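You operate a simulated robot arm through the tools that you are given. There is no shell and no other tool.

You run a simulated robot arm. Do the job below in one go: nothing can be reset, and whatever is moved stays where it is left.

## Task
Send the blue form to YARD in the port's carrier.

The check looks at the end state, three seconds after you hand in, the way a careful person would. Anything else that was tipped, shoved, dropped, spilled or broken makes it a failure.

## Robot
A 6-joint arm with a two-finger parallel gripper, fixed in place. Base frame: the origin is at the foot of the arm, x ahead of it, y to its left, z up; the work surface is at about z = 0.85. Lengths are in m, angles in degrees, forces in N, time in s.
With the tool pointing down near the work surface it reaches from about 0.36 to 0.76 m from the base axis. Its first joint turns from -66.0 to 66.0 degrees. Payload 2.45 kg.
Tool frame: the origin (TCP) lies between the finger pads and is the grasp point; the fingertips stand 0.024 m ahead of it; z points along the fingers, y is the line along which they close. Largest opening 0.068 m; finger width 0.017, thickness 0.01; the body of the gripper, 0.04 by 0.07 m, starts 0.041 m behind the TCP.
Orientation is told as [roll, pitch, yaw] about the base's x, y, z axes, in that order, counted from this pose: with the fingers straight down and closing along the base's y, the tool's x points along the base's -x, its y along +y and its z along -z.

## Interface
- The arm moves only by the tool drive_tool. Its argument "increments" is a list of rows, each an object of numbers (a shift or turn left out is 0, a gripper value left out holds the last): "x", "y", "z": the shift along the tool's x, y, z in units of 200 mm (1.0 is 200 mm); "ax", "ay", "az": the turn, a rotation vector about the tool's x, y, z in units of 120 degrees (1.0 is 120 degrees); "jaw": the gripper command, from -1 (fully open) to 1 (shut), values between in proportion. In form: [{"x": .., "y": .., "z": .., "ax": .., "ay": .., "az": .., "jaw": ..}, ...]. A call has 1 to 20 rows; each row is the pose to reach, as a shift and turn from the pose commanded when the call began, along the tool's axes at that moment. A call with a number of a shift or a turn outside -1 to 1 is refused whole. Rows are played at 5 a second. More than 0.05 m and 8.6 degrees between two rows, or a gripper value outside its range, and nothing of the call is played. Where a pose cannot be reached the arm comes as near as it can. A force on the tool above 40 N (or 10 N above the force at the start of the call, whichever is more), or a blocked arm, ends the call early, and 0.2 s more pass. The fingers move at their own pace (about 0.108 m/s each) and stop on an object; they squeeze with about 45 N. The grip force told is the motor's: it shows also when the fingers shut on nothing. Time passes only in rows, and 0.2 s behind the last, so rows that repeat a pose let the fingers close. The reply holds the time, the measured pose of the TCP, the force on the tool along the base axes, the opening and the grip force, in the units named above and with some noise, with the torque about the TCP (base axes, N m) and any sound that the robot's microphone picked up.
- Cameras (640 x 400 px; columns grow to the right, rows downward): "scene" is fixed at [0.1611, 0.4137, 1.466]; the picture's right is [-0.74, -0.68, 0.00], its down [-0.39, 0.43, -0.82] and it looks along [0.55, -0.60, -0.58] (base axes); focal length 223 px, centre (320, 200). "wrist" rides on the gripper at [0.084, 0.011, -0.075] in the tool frame; the picture's right is [-0.13, 0.99, 0.00], its down [-0.60, -0.08, -0.79] and it looks along [-0.79, -0.10, 0.61] (tool axes); focal length 251 px, centre (320, 200). There is no depth. A picture from a camera that has moved, and an enlarged one, comes with that camera's place and axes in the base frame and with its lens. The place of the scene camera against the robot may be out by one fixed shift of up to 0.012 m in any direction.
- capture(camera): a new picture of that camera. It takes no simulated time.
- close_up(camera, box): a new picture of the part [left, top, right, bottom] of that camera's present view, enlarged. It takes no simulated time.
- sign_off(): hands the job in; it is judged then, once.

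Nothing tells you positions but the pictures and the camera data. Unless the task says otherwise, let go and move clear before handing in.

The tools are called after "Request:" as a command line: name --argument value ..., lists and objects as JSON in quotes. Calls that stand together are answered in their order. drive_tool: Moves the arm, as the interface text tells. Its arguments: {"type":"object","properties":{"increments":{"type":"array","items":{"type":"object","properties":{"x":{"type":"number"},"y":{"type":"number"},"z":{"type":"number"},"ax":{"type":"number"},"ay":{"type":"number"},"az":{"type":"number"},"jaw":{"type":"number"}}}}},"required":["increments"]} The other tools are called the same way: capture (camera) takes a picture; close_up (camera, box) takes an enlarged picture of a part of a camera's view; sign_off () hands the job in.

At the start:

```text
time: 0.0
position: [0.4998, -0.0542, 1.3548]
tcp_rot: [0.0, 0.0, 0.0]
contact_force: [0.7, -0.8, 0.1]
wrist_torque: [-0.03, 0.02, 0.03]
width: 0.068
gripper_force: 0.0
```

scene: 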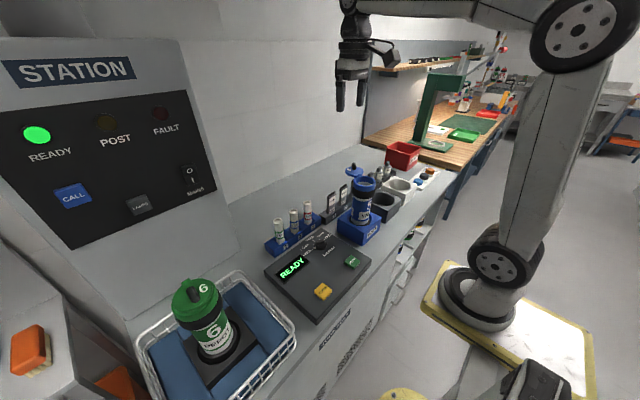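
wrist: 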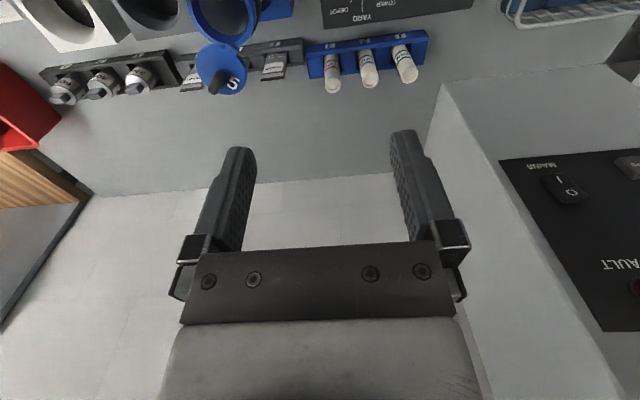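

I see a pneumatic-tube style station with a panel, a tray with a green carrier 6, a blue carrier 5 with its lid open in a blue holder, and racks with small tubes. I'll take close-ups before moving.

Request:
close_up --camera "scene" --box '[240, 140, 460, 280]'

Request:
close_up --camera "scene" --box '[0, 40, 240, 240]'

Request:
close_up --camera "scene" --box '[120, 220, 400, 400]'

Request:
close_up --camera "wrist" --box '[0, 0, 320, 160]'

Request:
close_up --camera "wrist" --box '[290, 0, 640, 160]'

```text
2.86 times, centred on (350, 210) of scene
camera zoom: at [0.1611, 0.4137, 1.466], right [-0.74, -0.68, 0.0], down [-0.39, 0.43, -0.82], along [0.55, -0.6, -0.58], focal length 637 px, centre (234, 171)
```

zoom: 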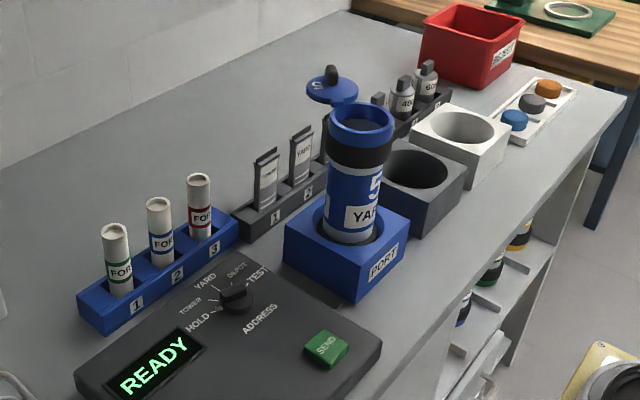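

```text
2.00 times, centred on (120, 140) of scene
camera zoom: at [0.1611, 0.4137, 1.466], right [-0.74, -0.68, 0.0], down [-0.39, 0.43, -0.82], along [0.55, -0.6, -0.58], focal length 446 px, centre (720, 320)
```

zoom: 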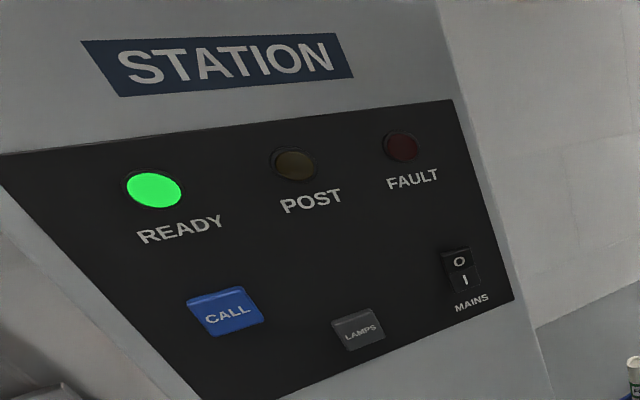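

```text
2.22 times, centred on (260, 310) of scene
camera zoom: at [0.1611, 0.4137, 1.466], right [-0.74, -0.68, 0.0], down [-0.39, 0.43, -0.82], along [0.55, -0.6, -0.58], focal length 495 px, centre (453, -44)
```

zoom: 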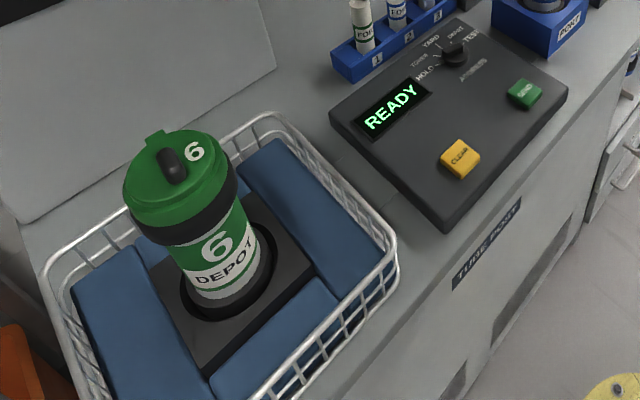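

```text
2.00 times, centred on (160, 80) of wrist
camera zoom: at [0.4157, -0.044, 1.4308], right [0.13, 0.99, 0.0], down [0.6, -0.08, 0.79], along [0.79, -0.1, -0.61], focal length 503 px, centre (640, 440)
```

zoom: 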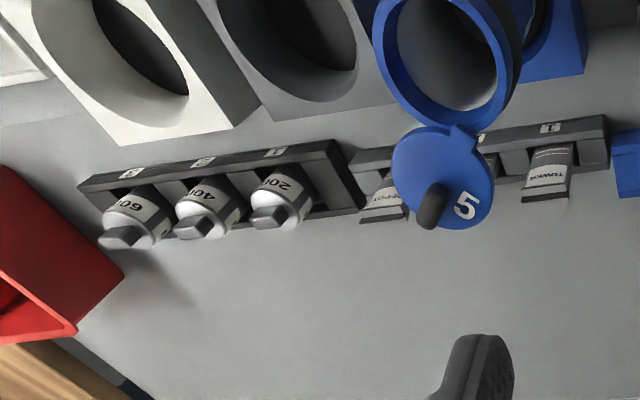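

```text
1.83 times, centred on (465, 80) of wrist
camera zoom: at [0.4157, -0.044, 1.4308], right [0.13, 0.99, 0.0], down [0.6, -0.08, 0.79], along [0.79, -0.1, -0.61], focal length 460 px, centre (55, 419)
```

zoom: 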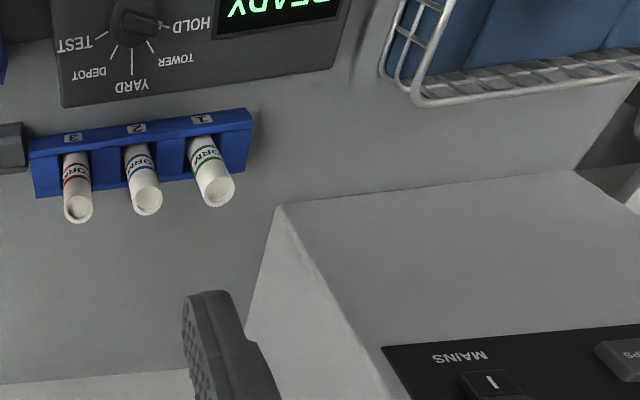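

I take the rack of forms (1 green, 2 blue, 3 red) at about x 0.5, y −0.05, with carrier 5 open in PORT to its right and the address dial between HOLD and TEST. I'll move the wrist camera down, tilted for a better look.

Request:
drive_tool --increments '[{"x": 0.05, "y": -0.06, "z": 0.1, "ay": 0.05, "jaw": -1}, {"x": 0.1, "y": -0.12, "z": 0.2, "ay": 0.1}, {"x": 0.15, "y": -0.18, "z": 0.3, "ay": 0.15}, {"x": 0.2, "y": -0.24, "z": 0.4, "ay": 0.2}, {"x": 0.25, "y": -0.3, "z": 0.5, "ay": 0.25}, {"x": 0.25, "y": -0.3, "z": 0.5, "ay": 0.25}]'

Request:
capture --camera "wrist"

```text
time: 1.4
position: [0.4497, -0.114, 1.255]
tcp_rot: [0.0, 30.0, 0.2]
contact_force: [0.3, -0.4, -0.1]
wrist_torque: [0.0, -0.01, -0.02]
width: 0.0681
gripper_force: 0.1
```

```text
taken
camera wrist: at [0.4139, -0.1041, 1.3615], right [0.11, 0.99, -0.06], down [0.92, -0.08, 0.38], along [0.38, -0.1, -0.92], focal length 251 px, centre (320, 200)
```

wrist: 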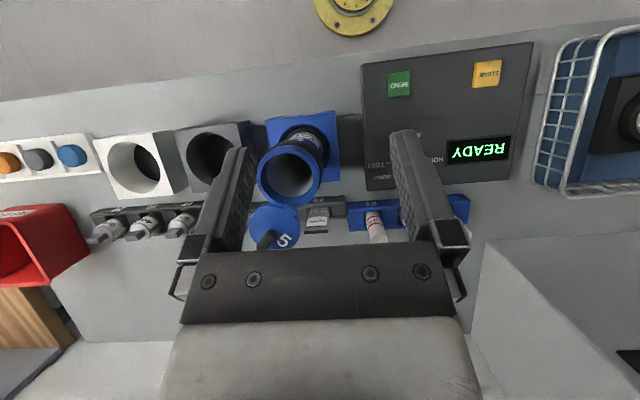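

The overhead view shows carrier 5 leaning slightly in perspective in its port, with the lid hinged toward the far side. I'll zoom into details.

Request:
close_up --camera "wrist" --box '[230, 100, 350, 260]'

Request:
close_up --camera "wrist" --box '[340, 30, 560, 250]'

Request:
close_up --camera "wrist" --box '[60, 110, 240, 260]'

Request:
close_up --camera "scene" --box '[320, 150, 400, 250]'

```text
2.50 times, centred on (290, 180) of wrist
camera zoom: at [0.4139, -0.1041, 1.3615], right [0.11, 0.99, -0.06], down [0.92, -0.08, 0.38], along [0.38, -0.1, -0.92], focal length 629 px, centre (395, 250)
```

zoom: 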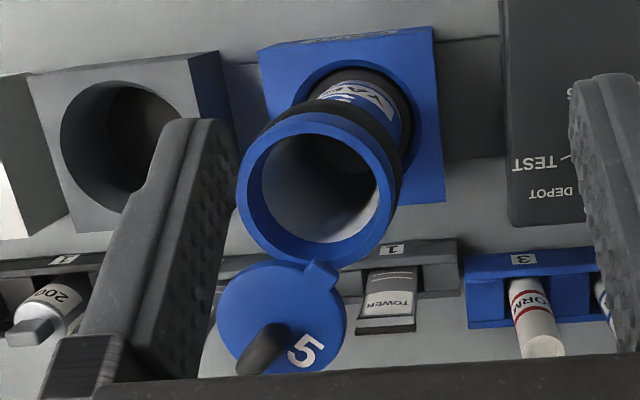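

```text
1.82 times, centred on (450, 140) of wrist
camera zoom: at [0.4139, -0.1041, 1.3615], right [0.11, 0.99, -0.06], down [0.92, -0.08, 0.38], along [0.38, -0.1, -0.92], focal length 457 px, centre (84, 309)
```

zoom: 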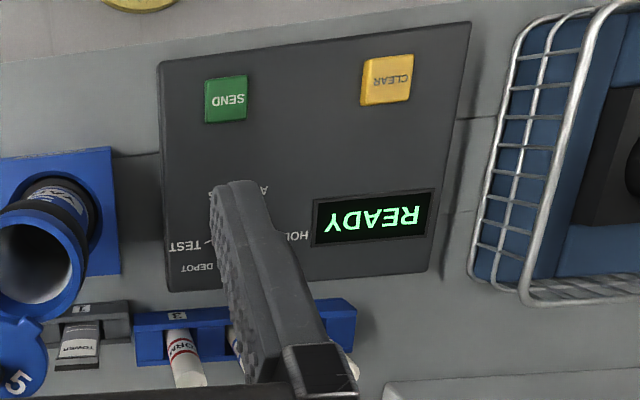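

```text
2.67 times, centred on (150, 185) of wrist
camera zoom: at [0.4139, -0.1041, 1.3615], right [0.11, 0.99, -0.06], down [0.92, -0.08, 0.38], along [0.38, -0.1, -0.92], focal length 670 px, centre (773, 240)
```

zoom: 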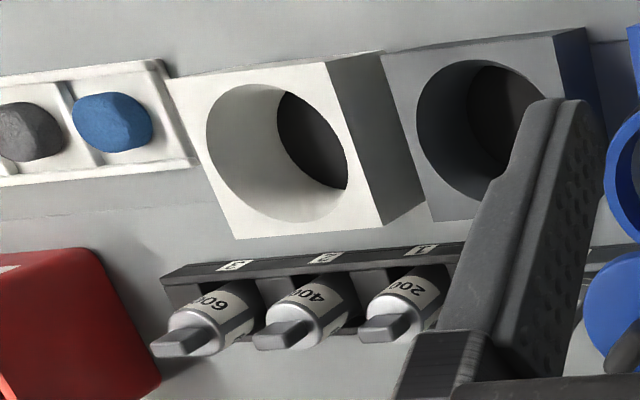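

```text
4.00 times, centred on (360, 200) of scene
camera zoom: at [0.1611, 0.4137, 1.466], right [-0.74, -0.68, 0.0], down [-0.39, 0.43, -0.82], along [0.55, -0.6, -0.58], focal length 892 px, centre (160, 200)
```

zoom: 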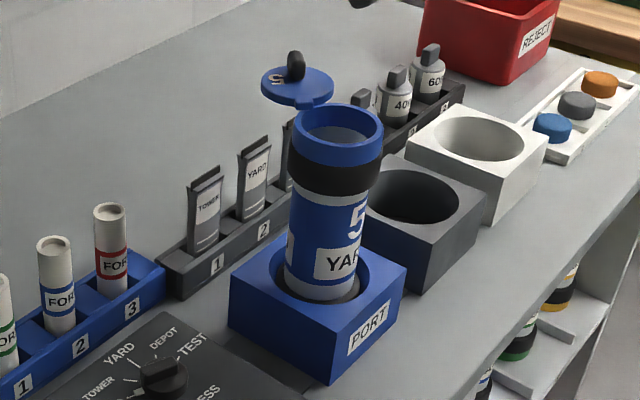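

Carrier 5's mouth comes out at about (0.49, −0.165, 1.09), upright in PORT, and the lid seems to sit out to the far side with its knob up. I'll look from a lower angle to learn how the lid is hinged.

Request:
drive_tool --increments '[{"y": -0.01, "z": 0.035, "ay": -0.06}, {"y": -0.02, "z": 0.07, "ay": -0.12}, {"y": -0.03, "z": 0.105, "ay": -0.18}, {"y": -0.04, "z": 0.14, "ay": -0.24}, {"y": -0.05, "z": 0.175, "ay": -0.3}, {"y": -0.06, "z": 0.21, "ay": -0.36}, {"y": -0.07, "z": 0.245, "ay": -0.42}, {"y": -0.08, "z": 0.28, "ay": -0.48}, {"y": -0.08, "z": 0.313, "ay": -0.54}, {"y": -0.08, "z": 0.313, "ay": -0.54}]'

Request:
capture --camera "wrist"

Request:
close_up --camera "wrist" --box '[200, 0, 440, 150]'

```text
time: 3.6
position: [0.4229, -0.1329, 1.1978]
tcp_rot: [0.1, -34.9, 0.0]
contact_force: [-0.4, 0.3, -0.8]
wrist_torque: [-0.03, 0.0, -0.01]
width: 0.068
gripper_force: 0.1
out of reach, approached as far as the arm can: row 9, 10
```

```text
taken
camera wrist: at [0.3114, -0.1234, 1.2115], right [0.11, 0.99, 0.07], down [0.04, -0.08, 1.0], along [0.99, -0.1, -0.05], focal length 251 px, centre (320, 200)
```

wrist: 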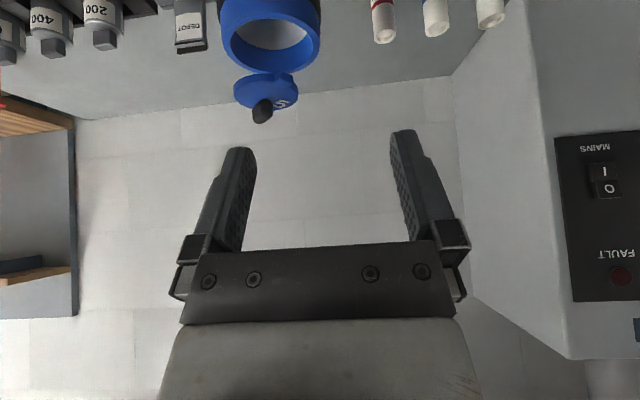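

```text
2.67 times, centred on (320, 75) of wrist
camera zoom: at [0.3114, -0.1234, 1.2115], right [0.11, 0.99, 0.07], down [0.04, -0.08, 1.0], along [0.99, -0.1, -0.05], focal length 670 px, centre (320, 533)
```

zoom: 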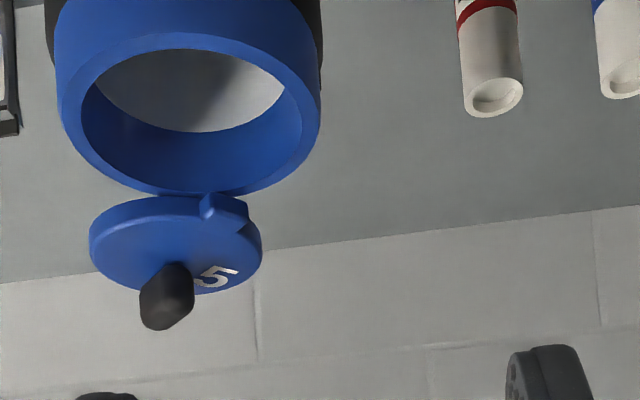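

The lid turns out to be a flat disc at rim height that pivots about a vertical pin at the far side (≈(0.531, −0.168)), so it must be swung round over the mouth. First the blue form: I put its top at about (0.675, 0.02, 0.966), so I'm moving above it for a closer look.

Request:
drive_tool --increments '[{"x": -0.072, "y": 0.11, "z": 0.118, "ay": 0.0416}, {"x": -0.144, "y": 0.22, "z": 0.236, "ay": 0.0831}, {"x": -0.215, "y": 0.33, "z": 0.354, "ay": 0.1247}, {"x": -0.287, "y": 0.44, "z": 0.472, "ay": 0.1663}, {"x": -0.359, "y": 0.55, "z": 0.59, "ay": 0.2079}, {"x": -0.431, "y": 0.66, "z": 0.708, "ay": 0.2494}, {"x": -0.5025, "y": 0.765, "z": 0.826, "ay": 0.291}, {"x": -0.5025, "y": 0.765, "z": 0.826, "ay": 0.291}]'

Request:
capture --camera "wrist"

Request:
capture --camera "scene"

```text
time: 5.4
position: [0.5997, 0.021, 1.1215]
tcp_rot: [0.0, 0.2, 0.0]
contact_force: [0.2, 0.4, -0.3]
wrist_torque: [0.01, -0.02, 0.03]
width: 0.068
gripper_force: 0.0
```

```text
taken
camera wrist: at [0.5163, 0.0303, 1.1964], right [0.13, 0.99, 0.0], down [0.61, -0.08, 0.79], along [0.79, -0.1, -0.61], focal length 251 px, centre (320, 200)
```

wrist: 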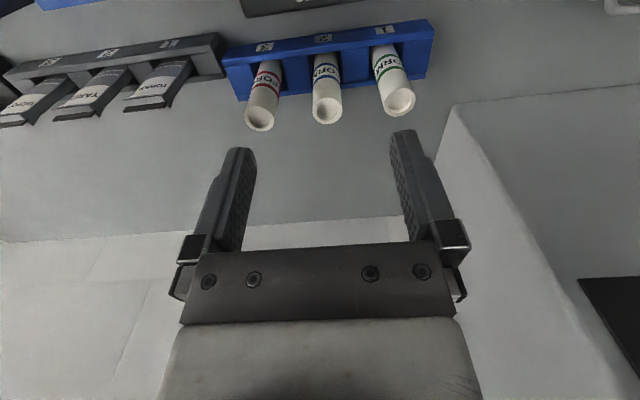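

```text
taken
```

scene: 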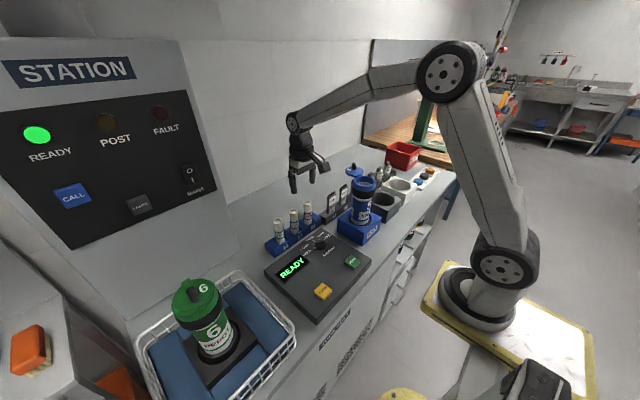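

Forms 3 (red), 2 (blue), 1 (green) are now directly ahead. I'll zoom to fix the blue one's position and size.

Request:
close_up --camera "wrist" --box '[220, 10, 440, 150]'

Request:
close_up --camera "scene" --box '[255, 190, 335, 250]'

```text
2.86 times, centred on (330, 80) of wrist
camera zoom: at [0.5163, 0.0303, 1.1964], right [0.13, 0.99, 0.0], down [0.61, -0.08, 0.79], along [0.79, -0.1, -0.61], focal length 718 px, centre (291, 543)
```

zoom: 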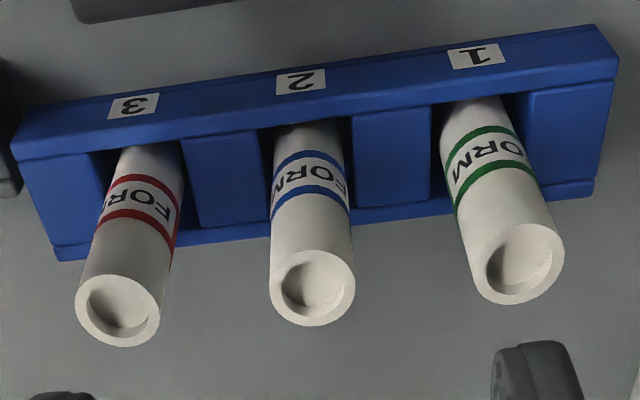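

```text
6.67 times, centred on (295, 220) of scene
camera zoom: at [0.1611, 0.4137, 1.466], right [-0.74, -0.68, 0.0], down [-0.39, 0.43, -0.82], along [0.55, -0.6, -0.58], focal length 1486 px, centre (487, 67)
```

zoom: 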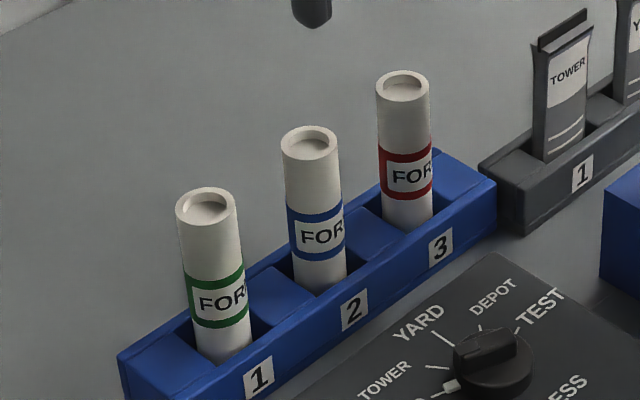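

The blue form's top centre is about (0.66, 0.02, 0.97) and it is about 30 mm across. I'll move directly over it, still well above, and refine.

Request:
drive_tool --increments '[{"x": -0.15, "y": 0, "z": 0.1}, {"x": -0.3, "y": 0, "z": 0.27}, {"x": -0.3, "y": 0, "z": 0.27}]'

Request:
close_up --camera "wrist" --box '[220, 10, 440, 150]'

Request:
capture --camera "wrist"

```text
time: 6.2
position: [0.659, 0.0188, 1.0658]
tcp_rot: [0.0, -0.1, 0.0]
contact_force: [0.1, -1.4, -0.1]
wrist_torque: [0.01, -0.02, 0.01]
width: 0.0682
gripper_force: 0.0
```

```text
2.86 times, centred on (330, 80) of wrist
camera zoom: at [0.5758, 0.0276, 1.1411], right [0.13, 0.99, 0.0], down [0.6, -0.08, 0.79], along [0.79, -0.1, -0.61], focal length 718 px, centre (291, 543)
```

zoom: 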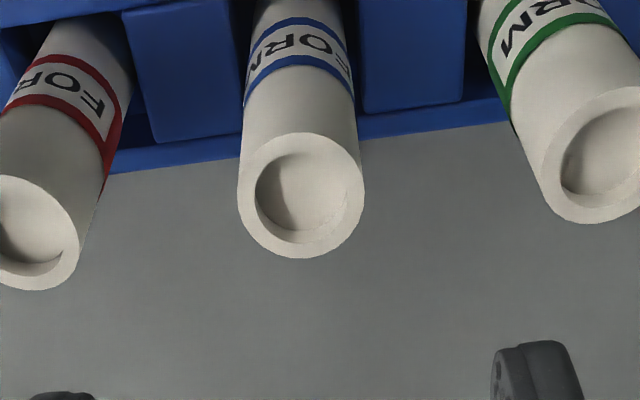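

```text
taken
camera wrist: at [0.5758, 0.0276, 1.1411], right [0.13, 0.99, 0.0], down [0.6, -0.08, 0.79], along [0.79, -0.1, -0.61], focal length 251 px, centre (320, 200)
```

wrist: 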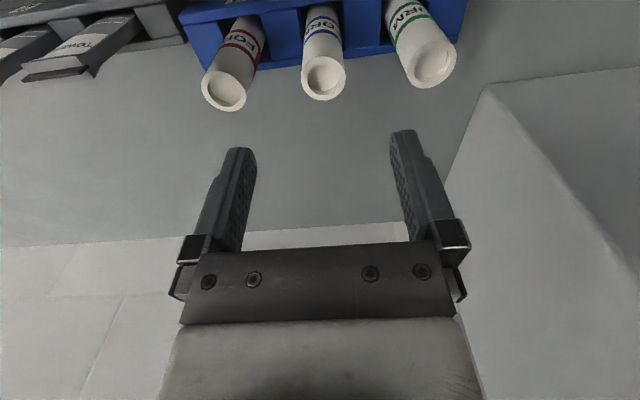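

The blue form is at (0.657, 0.020) with its top at z 0.98, 28 mm wide, and its neighbours are 66 mm away. I'll narrow the jaw a little, descend and grip the top.

Request:
drive_tool --increments '[{"x": 0.01, "y": 0.005, "z": 0, "jaw": -0.47}, {"x": 0.01, "y": 0.005, "z": 0.17}, {"x": 0.01, "y": 0.005, "z": 0.34}, {"x": 0.01, "y": 0.005, "z": 0.51}, {"x": 0.01, "y": 0.005, "z": 0.51}]'

Request:
capture --camera "wrist"

Request:
close_up --camera "scene" --box '[240, 150, 360, 250]'

```text
time: 7.4
position: [0.6568, 0.02, 0.9633]
tcp_rot: [0.0, 0.0, 0.1]
contact_force: [-0.2, -0.1, 0.6]
wrist_torque: [-0.03, 0.06, -0.03]
width: 0.0501
gripper_force: 0.1
```

```text
taken
camera wrist: at [0.5729, 0.03, 1.039], right [0.13, 0.99, 0.0], down [0.6, -0.08, 0.79], along [0.79, -0.1, -0.61], focal length 251 px, centre (320, 200)
```

wrist: 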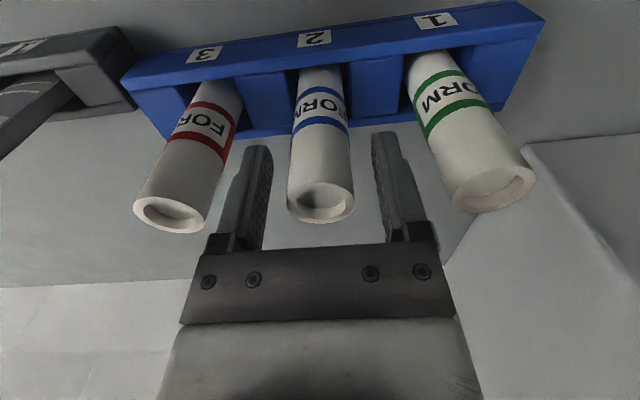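

```text
4.00 times, centred on (300, 200) of scene
camera zoom: at [0.1611, 0.4137, 1.466], right [-0.74, -0.68, 0.0], down [-0.39, 0.43, -0.82], along [0.55, -0.6, -0.58], focal length 892 px, centre (400, 200)
```

zoom: 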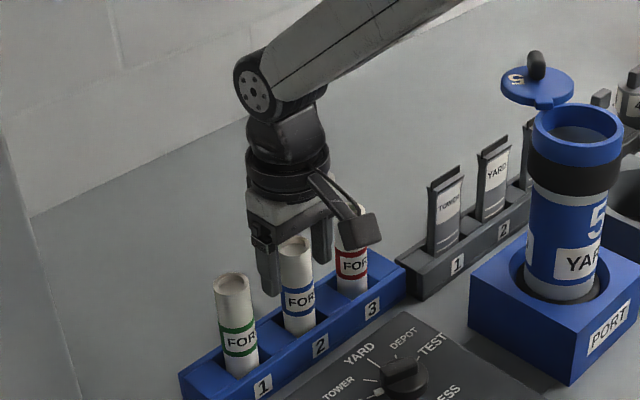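

The fingers straddle the blue form cleanly. Closing now and then lifting slightly.

Request:
drive_tool --increments '[{"jaw": 0.3}, {"jaw": 1}, {"jaw": 1}, {"jaw": 1}]'

Request:
drive_tool --increments '[{"z": -0.1}, {"z": -0.3}, {"z": -0.5}, {"z": -0.7}, {"z": -0.9}, {"z": -0.9}]'

Request:
capture --camera "wrist"

Request:
close_up --camera "scene" --box '[220, 90, 400, 250]'

```text
time: 8.4
position: [0.6574, 0.0205, 0.9651]
tcp_rot: [-0.1, -0.1, 0.0]
contact_force: [-0.2, 0.0, 0.3]
wrist_torque: [-0.01, 0.01, -0.02]
width: 0.0275
gripper_force: 42.6
```

```text
time: 9.8
position: [0.658, 0.0222, 1.1457]
tcp_rot: [0.0, 0.0, 0.0]
contact_force: [-0.6, 0.1, -0.8]
wrist_torque: [-0.01, -0.03, 0.0]
width: 0.028
gripper_force: 42.7
```

```text
taken
camera wrist: at [0.5742, 0.0313, 1.2214], right [0.13, 0.99, 0.0], down [0.6, -0.08, 0.79], along [0.79, -0.1, -0.61], focal length 251 px, centre (320, 200)
```

wrist: 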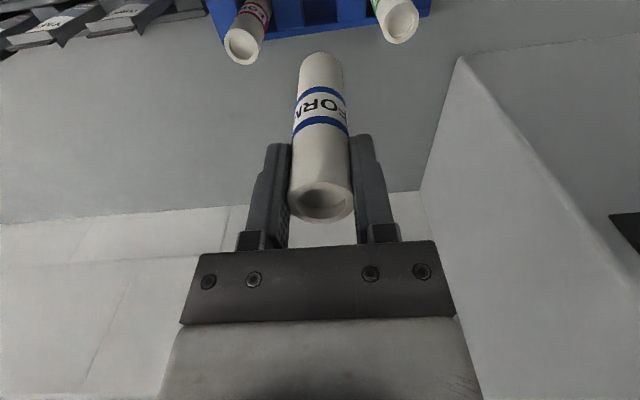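

```text
2.50 times, centred on (310, 170) of scene
camera zoom: at [0.1611, 0.4137, 1.466], right [-0.74, -0.68, 0.0], down [-0.39, 0.43, -0.82], along [0.55, -0.6, -0.58], focal length 557 px, centre (345, 275)
```

zoom: 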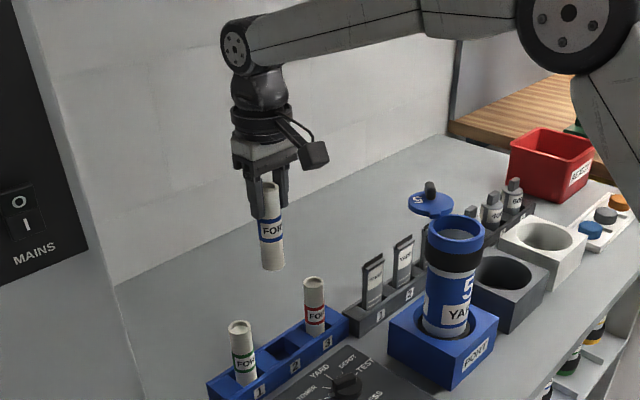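

The blue form is held firmly, about 0.14 m long, and the other forms are undisturbed. I'll raise it well above the carrier's rim and move sideways, then look at the mouth again.

Request:
drive_tool --increments '[{"z": -0.2}, {"z": -0.4}, {"z": -0.6}, {"x": 0.16, "y": -0.1, "z": -0.65}, {"x": 0.32, "y": -0.2, "z": -0.65}, {"x": 0.48, "y": -0.3, "z": -0.65}, {"x": 0.64, "y": -0.4, "z": -0.65}, {"x": 0.8, "y": -0.51, "z": -0.65}, {"x": 0.95, "y": -0.55, "z": -0.65}, {"x": 0.95, "y": -0.55, "z": -0.65}]'

Request:
capture --camera "wrist"

Request:
close_up --camera "wrist" --box '[160, 0, 340, 120]'

```text
time: 12.0
position: [0.4675, -0.0896, 1.2761]
tcp_rot: [0.0, 0.0, 0.0]
contact_force: [0.2, -0.2, -0.3]
wrist_torque: [0.02, 0.0, -0.01]
width: 0.028
gripper_force: 42.2
```

```text
taken
camera wrist: at [0.3834, -0.0799, 1.3508], right [0.13, 0.99, 0.0], down [0.6, -0.08, 0.79], along [0.79, -0.1, -0.61], focal length 251 px, centre (320, 200)
```

wrist: 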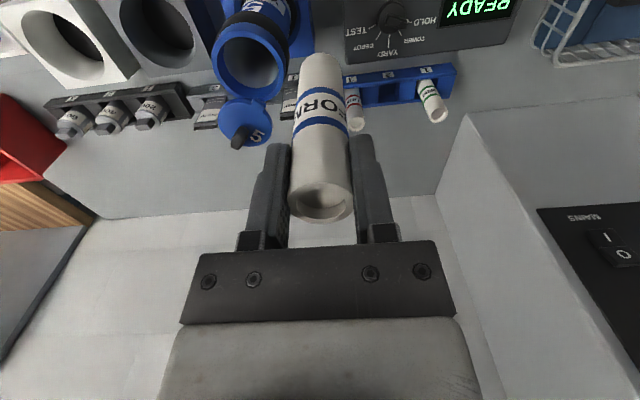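

```text
3.33 times, centred on (250, 60) of wrist
camera zoom: at [0.3834, -0.0799, 1.3508], right [0.13, 0.99, 0.0], down [0.6, -0.08, 0.79], along [0.79, -0.1, -0.61], focal length 838 px, centre (553, 667)
```

zoom: 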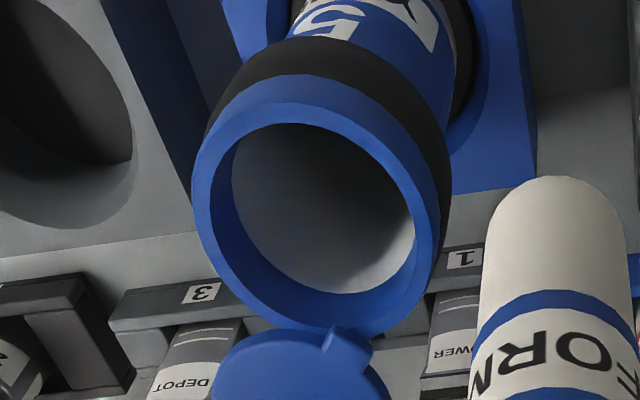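

The mouth centre is at about (0.491, −0.1665), z 1.087, with an inner diameter near 62 mm. I'll move the form over it and verify alignment before lowering.

Request:
drive_tool --increments '[{"x": -0.06, "y": -0.19}, {"x": -0.1175, "y": -0.385}, {"x": -0.1175, "y": -0.385}]'

Request:
capture --camera "wrist"

Request:
close_up --camera "scene" --box '[300, 50, 440, 250]'

```text
time: 12.8
position: [0.4922, -0.1661, 1.2755]
tcp_rot: [0.0, 0.0, 0.0]
contact_force: [-0.6, 0.2, 0.2]
wrist_torque: [-0.03, 0.0, 0.01]
width: 0.0278
gripper_force: 42.2
```

```text
taken
camera wrist: at [0.4087, -0.1559, 1.3503], right [0.13, 0.99, 0.0], down [0.6, -0.08, 0.79], along [0.79, -0.1, -0.61], focal length 251 px, centre (320, 200)
```

wrist: 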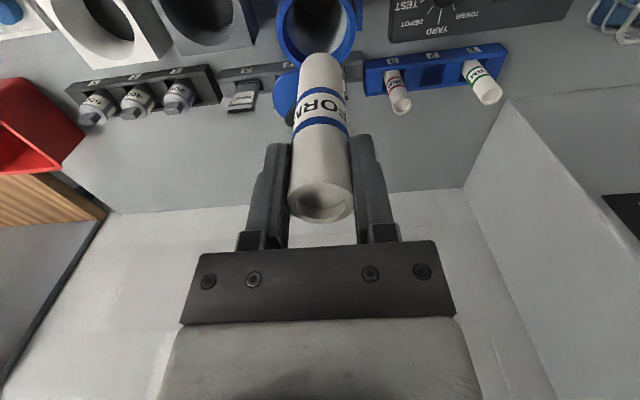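

```text
2.00 times, centred on (370, 150) of scene
camera zoom: at [0.1611, 0.4137, 1.466], right [-0.74, -0.68, 0.0], down [-0.39, 0.43, -0.82], along [0.55, -0.6, -0.58], focal length 446 px, centre (220, 300)
```

zoom: 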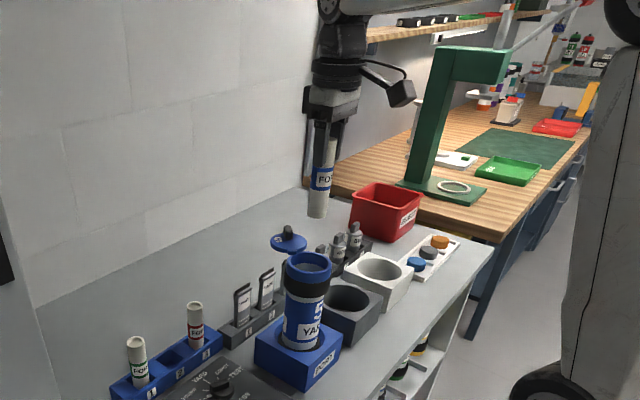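

Alignment looks close; I'll zoom on the mouth in the wrist view for a last correction.

Request:
close_up --camera "wrist" --box '[260, 0, 380, 80]'

Request:
close_up --camera "scene" --box '[330, 110, 400, 210]'

```text
5.00 times, centred on (320, 40) of wrist
camera zoom: at [0.4087, -0.1559, 1.3503], right [0.13, 0.99, 0.0], down [0.6, -0.08, 0.79], along [0.79, -0.1, -0.61], focal length 1257 px, centre (320, 1000)
```

zoom: 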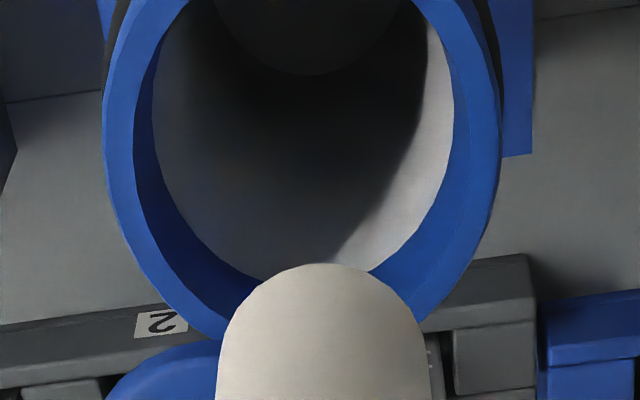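

```text
4.00 times, centred on (365, 160) of scene
camera zoom: at [0.1611, 0.4137, 1.466], right [-0.74, -0.68, 0.0], down [-0.39, 0.43, -0.82], along [0.55, -0.6, -0.58], focal length 892 px, centre (140, 360)
```

zoom: 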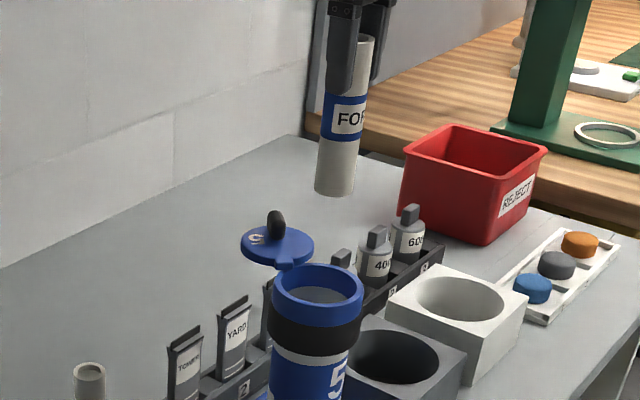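

The mouth axis is about 4 mm further right and slightly further out than the form, with the rim near z 1.08. I'll shift and lower the form just into the mouth, then check.

Request:
drive_tool --increments '[{"x": -0.025, "y": -0.02}, {"x": -0.025, "y": -0.02, "z": 0.15}, {"x": -0.025, "y": -0.02, "z": 0.3}, {"x": -0.025, "y": -0.02, "z": 0.43}, {"x": -0.025, "y": -0.02, "z": 0.43}]'

Request:
close_up --camera "wrist" --box '[240, 0, 400, 100]'

Request:
close_up --camera "scene" --box '[330, 110, 400, 210]'

```text
time: 14.0
position: [0.4974, -0.1705, 1.1897]
tcp_rot: [0.1, 0.1, 0.0]
contact_force: [0.6, -0.3, -0.4]
wrist_torque: [0.01, 0.0, 0.05]
width: 0.0274
gripper_force: 42.7
```

```text
4.00 times, centred on (320, 50) of wrist
camera zoom: at [0.4131, -0.1619, 1.2643], right [0.13, 0.99, 0.0], down [0.6, -0.08, 0.79], along [0.79, -0.1, -0.61], focal length 1006 px, centre (320, 800)
```

zoom: 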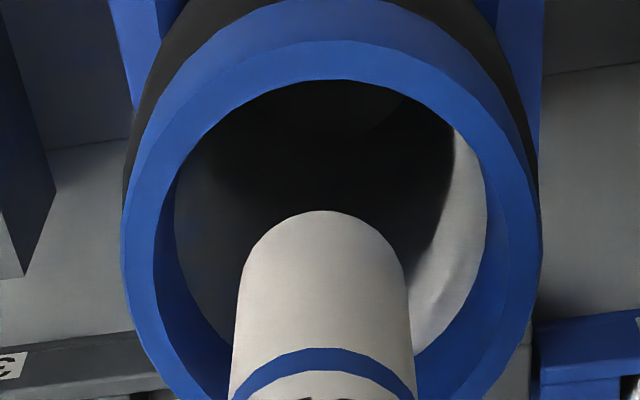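

```text
4.00 times, centred on (365, 160) of scene
camera zoom: at [0.1611, 0.4137, 1.466], right [-0.74, -0.68, 0.0], down [-0.39, 0.43, -0.82], along [0.55, -0.6, -0.58], focal length 892 px, centre (140, 360)
```

zoom: 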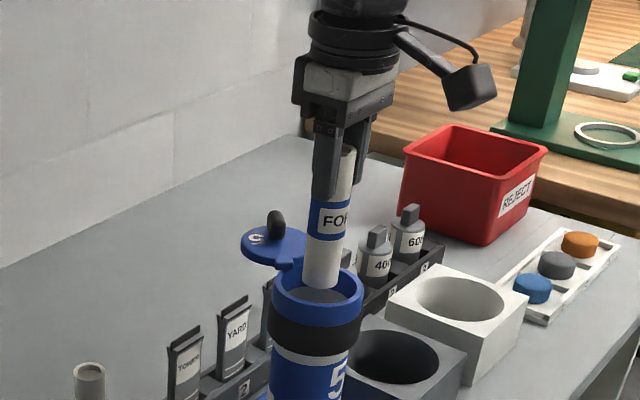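

The form's lower end is in the mouth with only a 2–3 mm offset to trim. I'll correct and lower until the fingertips are about 3 cm inside.

Request:
drive_tool --increments '[{"x": -0.0125, "y": 0.0075}, {"x": -0.0125, "y": 0.0075, "z": 0.12}, {"x": -0.0125, "y": 0.0075, "z": 0.24}, {"x": -0.0125, "y": 0.0075, "z": 0.36}, {"x": -0.0125, "y": 0.0075, "z": 0.46}, {"x": -0.0125, "y": 0.0075, "z": 0.46}]'

Request:
capture --camera "wrist"

Request:
close_up --camera "scene" --box '[330, 130, 400, 230]'

```text
time: 15.4
position: [0.4992, -0.168, 1.0973]
tcp_rot: [-0.1, -0.1, 0.0]
contact_force: [0.2, -0.6, -0.1]
wrist_torque: [-0.03, 0.01, -0.02]
width: 0.0279
gripper_force: 42.0
```

```text
taken
camera wrist: at [0.4151, -0.159, 1.1711], right [0.13, 0.99, 0.0], down [0.6, -0.08, 0.79], along [0.79, -0.1, -0.61], focal length 251 px, centre (320, 200)
```

wrist: 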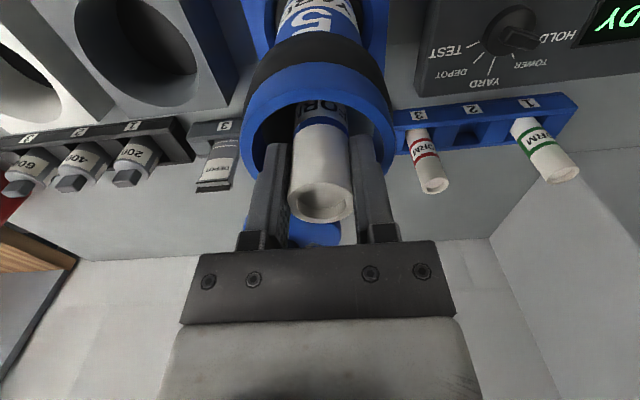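

```text
4.00 times, centred on (365, 180) of scene
camera zoom: at [0.1611, 0.4137, 1.466], right [-0.74, -0.68, 0.0], down [-0.39, 0.43, -0.82], along [0.55, -0.6, -0.58], focal length 892 px, centre (140, 280)
```

zoom: 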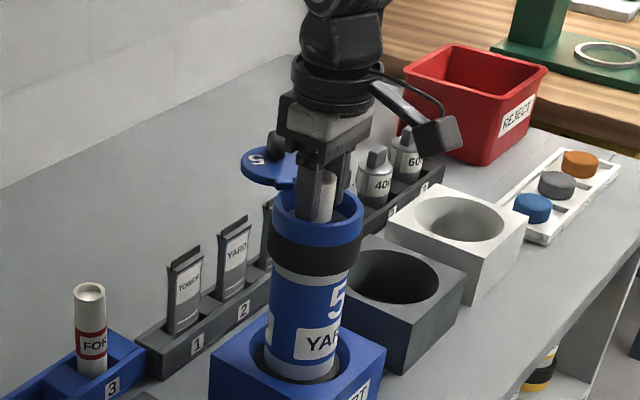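

Fingers are inside the rim without contact. I'll lower a bit more to shorten the drop, watching the force.

Request:
drive_tool --increments '[{"z": 0.05}, {"z": 0.1}, {"z": 0.15}, {"z": 0.18}, {"z": 0.18}]'

Request:
close_up --camera "wrist" --box '[200, 0, 440, 260]'

Request:
close_up --camera "scene" --box '[330, 130, 400, 230]'

```text
time: 16.6
position: [0.5, -0.1689, 1.0603]
tcp_rot: [0.1, 0.0, -0.1]
contact_force: [0.8, -0.4, 0.0]
wrist_torque: [0.0, 0.01, 0.03]
width: 0.028
gripper_force: 42.4
```

```text
1.54 times, centred on (320, 130) of wrist
camera zoom: at [0.4155, -0.1593, 1.1359], right [0.13, 0.99, 0.0], down [0.6, -0.08, 0.79], along [0.79, -0.1, -0.61], focal length 387 px, centre (320, 308)
```

zoom: 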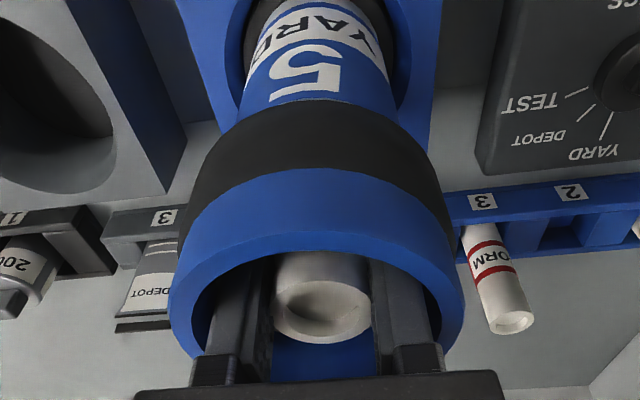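

```text
4.00 times, centred on (365, 180) of scene
camera zoom: at [0.1611, 0.4137, 1.466], right [-0.74, -0.68, 0.0], down [-0.39, 0.43, -0.82], along [0.55, -0.6, -0.58], focal length 892 px, centre (140, 280)
```

zoom: 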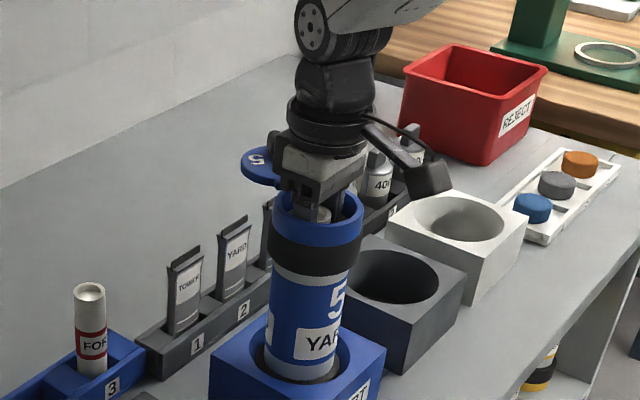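

The fingers are well centred and clear of the rim; the form now sits with its bottom near 0.93. I'll open just enough to let it go.

Request:
drive_tool --increments '[{"jaw": 0.06}, {"jaw": 0.03}, {"jaw": 0.03}, {"jaw": 0.03}]'

Request:
close_up --camera "wrist" --box '[200, 0, 440, 260]'

```text
time: 17.6
position: [0.4983, -0.1685, 1.0601]
tcp_rot: [0.0, -0.1, 0.0]
contact_force: [-0.5, -1.3, 0.8]
wrist_torque: [-0.04, 0.0, 0.01]
width: 0.0325
gripper_force: 0.0
```

```text
1.54 times, centred on (320, 130) of wrist
camera zoom: at [0.4155, -0.1594, 1.136], right [0.13, 0.99, 0.0], down [0.6, -0.08, 0.79], along [0.79, -0.1, -0.61], focal length 387 px, centre (320, 308)
```

zoom: 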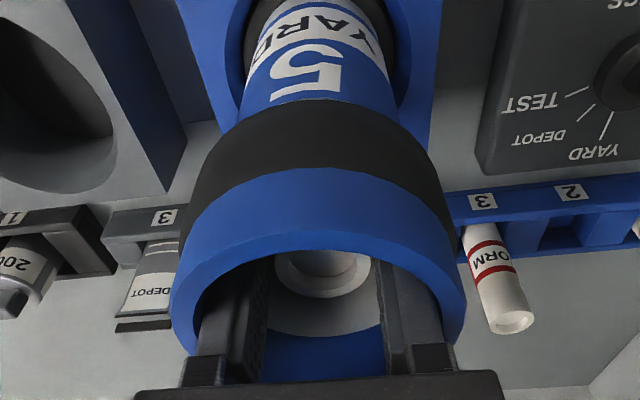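

The form dropped in and rests below the rim. Lifting straight out to look inside.

Request:
drive_tool --increments '[{"z": -0.15}, {"z": -0.35}, {"z": -0.55}, {"z": -0.75}, {"x": 0.2, "z": -0.9}, {"x": 0.4, "z": -0.9}, {"x": 0.4, "z": -0.9}]'

Request:
capture --camera "wrist"

Request:
close_up --camera "wrist" --box '[240, 0, 420, 140]'

Request:
close_up --camera "scene" --box '[310, 130, 400, 230]'

```text
time: 19.2
position: [0.4193, -0.1711, 1.244]
tcp_rot: [0.0, 0.1, 0.1]
contact_force: [-0.3, 0.3, 0.3]
wrist_torque: [0.01, 0.03, -0.02]
width: 0.033
gripper_force: 0.1
```

```text
taken
camera wrist: at [0.3363, -0.1616, 1.3188], right [0.13, 0.99, 0.0], down [0.6, -0.08, 0.79], along [0.79, -0.1, -0.61], focal length 251 px, centre (320, 200)
```

wrist: 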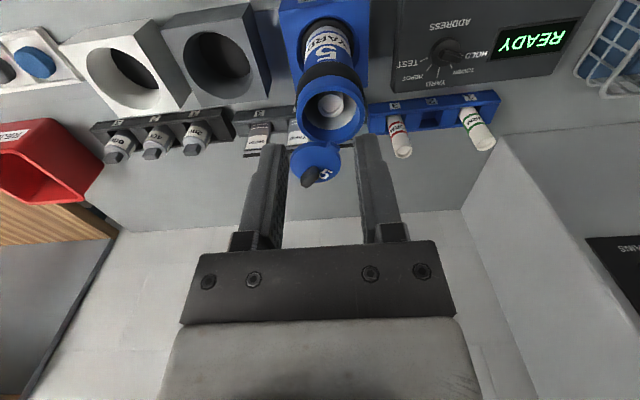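

```text
2.86 times, centred on (330, 70) of wrist
camera zoom: at [0.3363, -0.1616, 1.3188], right [0.13, 0.99, 0.0], down [0.6, -0.08, 0.79], along [0.79, -0.1, -0.61], focal length 718 px, centre (291, 571)
```

zoom: 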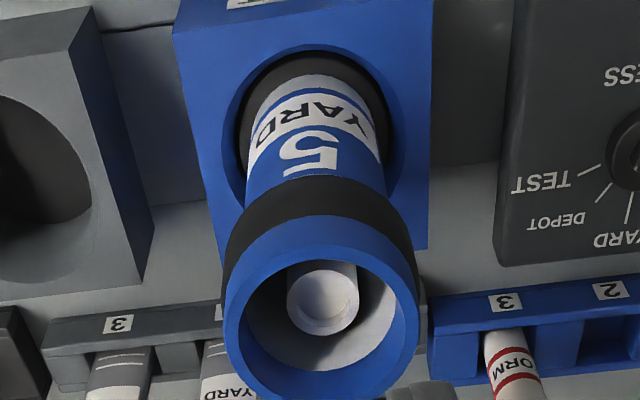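

```text
4.00 times, centred on (355, 180) of scene
camera zoom: at [0.1611, 0.4137, 1.466], right [-0.74, -0.68, 0.0], down [-0.39, 0.43, -0.82], along [0.55, -0.6, -0.58], focal length 892 px, centre (180, 280)
```

zoom: 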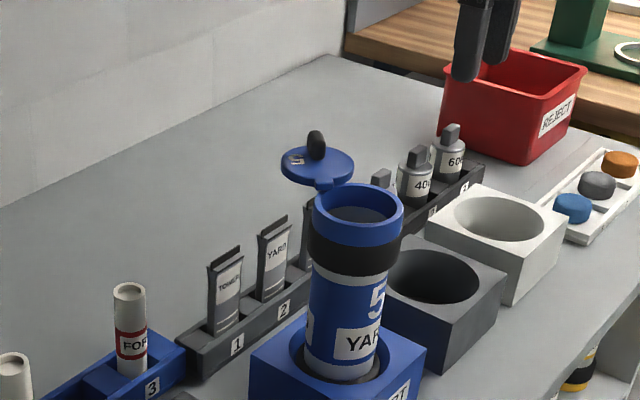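

The form is inside carrier 5, below the rim. Now the lid; let me see it up close from here.

Request:
close_up --camera "wrist" --box '[270, 80, 380, 200]'

Request:
close_up --camera "scene" --box '[340, 155, 390, 205]'

Request:
close_up --camera "scene" --box '[160, 270, 250, 360]'

```text
3.33 times, centred on (325, 140) of wrist
camera zoom: at [0.3363, -0.1616, 1.3188], right [0.13, 0.99, 0.0], down [0.6, -0.08, 0.79], along [0.79, -0.1, -0.61], focal length 838 px, centre (303, 400)
```

zoom: 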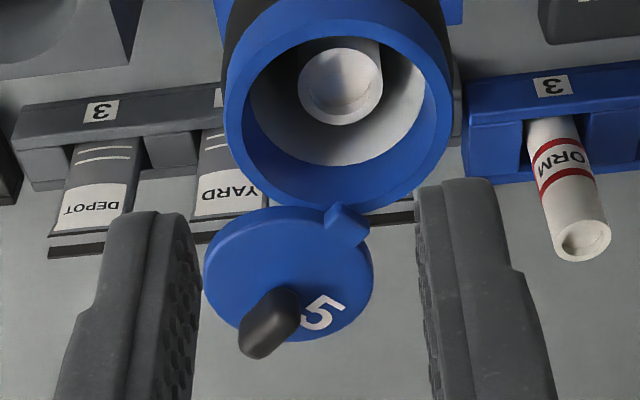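

```text
8.00 times, centred on (365, 180) of scene
camera zoom: at [0.1611, 0.4137, 1.466], right [-0.74, -0.68, 0.0], down [-0.39, 0.43, -0.82], along [0.55, -0.6, -0.58], focal length 1783 px, centre (-40, 360)
```

zoom: 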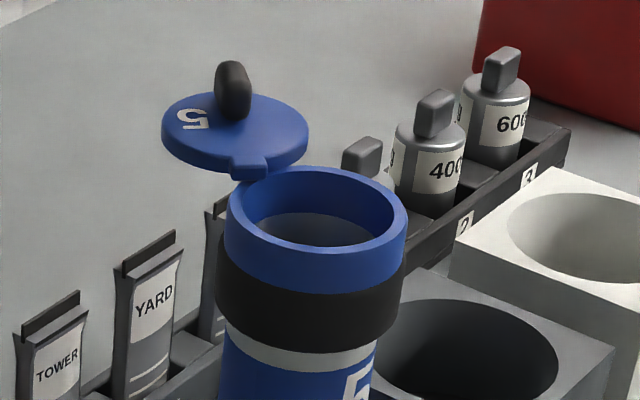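

```text
4.44 times, centred on (205, 315) of scene
camera zoom: at [0.1611, 0.4137, 1.466], right [-0.74, -0.68, 0.0], down [-0.39, 0.43, -0.82], along [0.55, -0.6, -0.58], focal length 991 px, centre (831, -311)
```

zoom: 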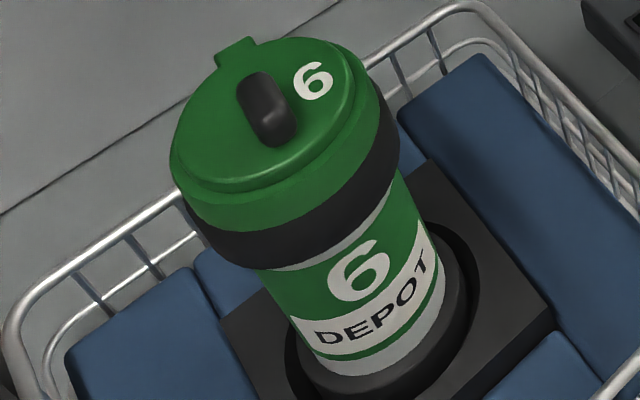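

The lid disc's centre is at (0.560, −0.1955, top z 1.084), with a pivot near (0.5345, −0.170) and a knob about 25 mm tall at its centre. I'll shut the fingers and bring them down beside the knob on its far-left side, above the disc, to sweep the lid clockwise over the mouth.

Request:
drive_tool --increments '[{"x": -0.2, "y": -0.008, "z": 0.05, "jaw": 1}, {"x": -0.4, "y": -0.016, "z": 0.1}, {"x": -0.6, "y": -0.024, "z": 0.15}, {"x": -0.8035, "y": -0.032, "z": 0.22}, {"x": -0.8035, "y": -0.032, "z": 0.22}]'

Request:
capture --camera "wrist"

Request:
close_up --camera "scene" --box '[310, 120, 400, 210]'

```text
time: 20.4
position: [0.5797, -0.1754, 1.1963]
tcp_rot: [0.1, 0.1, 0.0]
contact_force: [0.2, -0.3, 0.3]
wrist_torque: [0.01, 0.02, -0.01]
width: 0.0001
gripper_force: 24.1
```

```text
taken
camera wrist: at [0.4964, -0.1663, 1.2712], right [0.13, 0.99, 0.0], down [0.6, -0.08, 0.79], along [0.79, -0.1, -0.61], focal length 251 px, centre (320, 200)
```

wrist: 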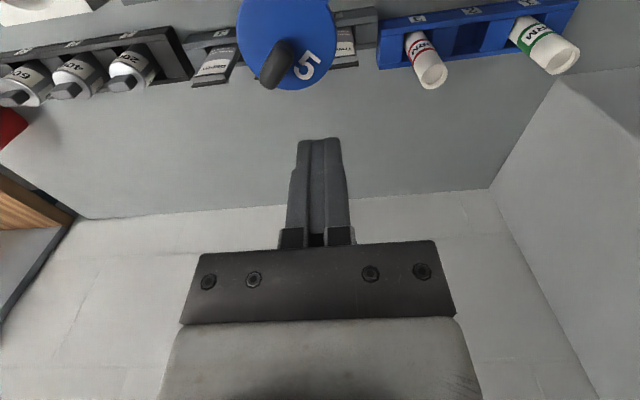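

```text
4.44 times, centred on (355, 165) of scene
camera zoom: at [0.1611, 0.4137, 1.466], right [-0.74, -0.68, 0.0], down [-0.39, 0.43, -0.82], along [0.55, -0.6, -0.58], focal length 991 px, centre (164, 356)
```

zoom: 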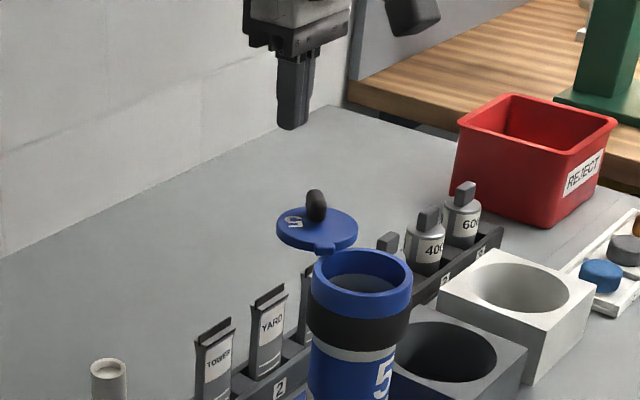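

Fingers are shut above the spot. I'll zoom to check the knob's exact location from this nearer viewpoint.

Request:
close_up --camera "wrist" --box '[220, 0, 380, 160]'

```text
2.50 times, centred on (300, 80) of wrist
camera zoom: at [0.4964, -0.1663, 1.2712], right [0.13, 0.99, 0.0], down [0.6, -0.08, 0.79], along [0.79, -0.1, -0.61], focal length 629 px, centre (370, 500)
```

zoom: 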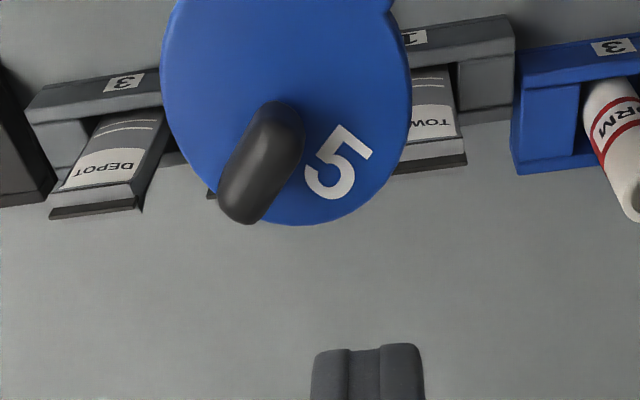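

The knob lies where I estimated, leaving about 7 mm of clearance to the fingers. Descending beside it, fingertips just above the disc.

Request:
drive_tool --increments '[{"z": 0.13}, {"z": 0.26}, {"z": 0.38}, {"z": 0.38}]'

Request:
close_up --camera "scene" --box '[320, 140, 400, 200]'

Request:
capture --camera "wrist"

```text
time: 21.4
position: [0.5803, -0.1759, 1.1215]
tcp_rot: [0.0, 0.0, -0.1]
contact_force: [0.9, 0.1, -1.2]
wrist_torque: [0.01, 0.01, -0.02]
width: 0.0002
gripper_force: 23.4
```

```text
6.67 times, centred on (360, 170) of scene
camera zoom: at [0.1611, 0.4137, 1.466], right [-0.74, -0.68, 0.0], down [-0.39, 0.43, -0.82], along [0.55, -0.6, -0.58], focal length 1486 px, centre (53, 400)
```

zoom: 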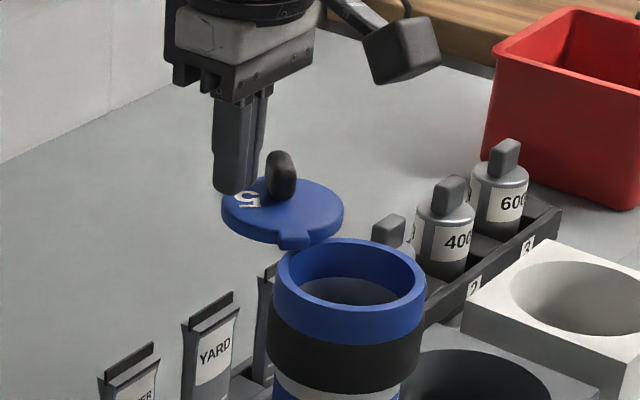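

```text
taken
camera wrist: at [0.4963, -0.1662, 1.1969], right [0.13, 0.99, 0.0], down [0.6, -0.08, 0.79], along [0.79, -0.1, -0.61], focal length 251 px, centre (320, 200)
```

wrist: 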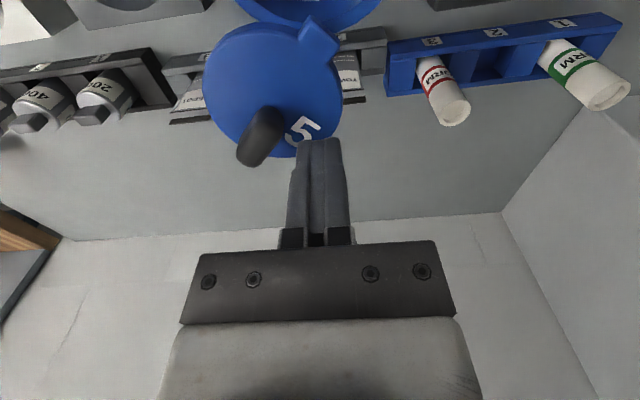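

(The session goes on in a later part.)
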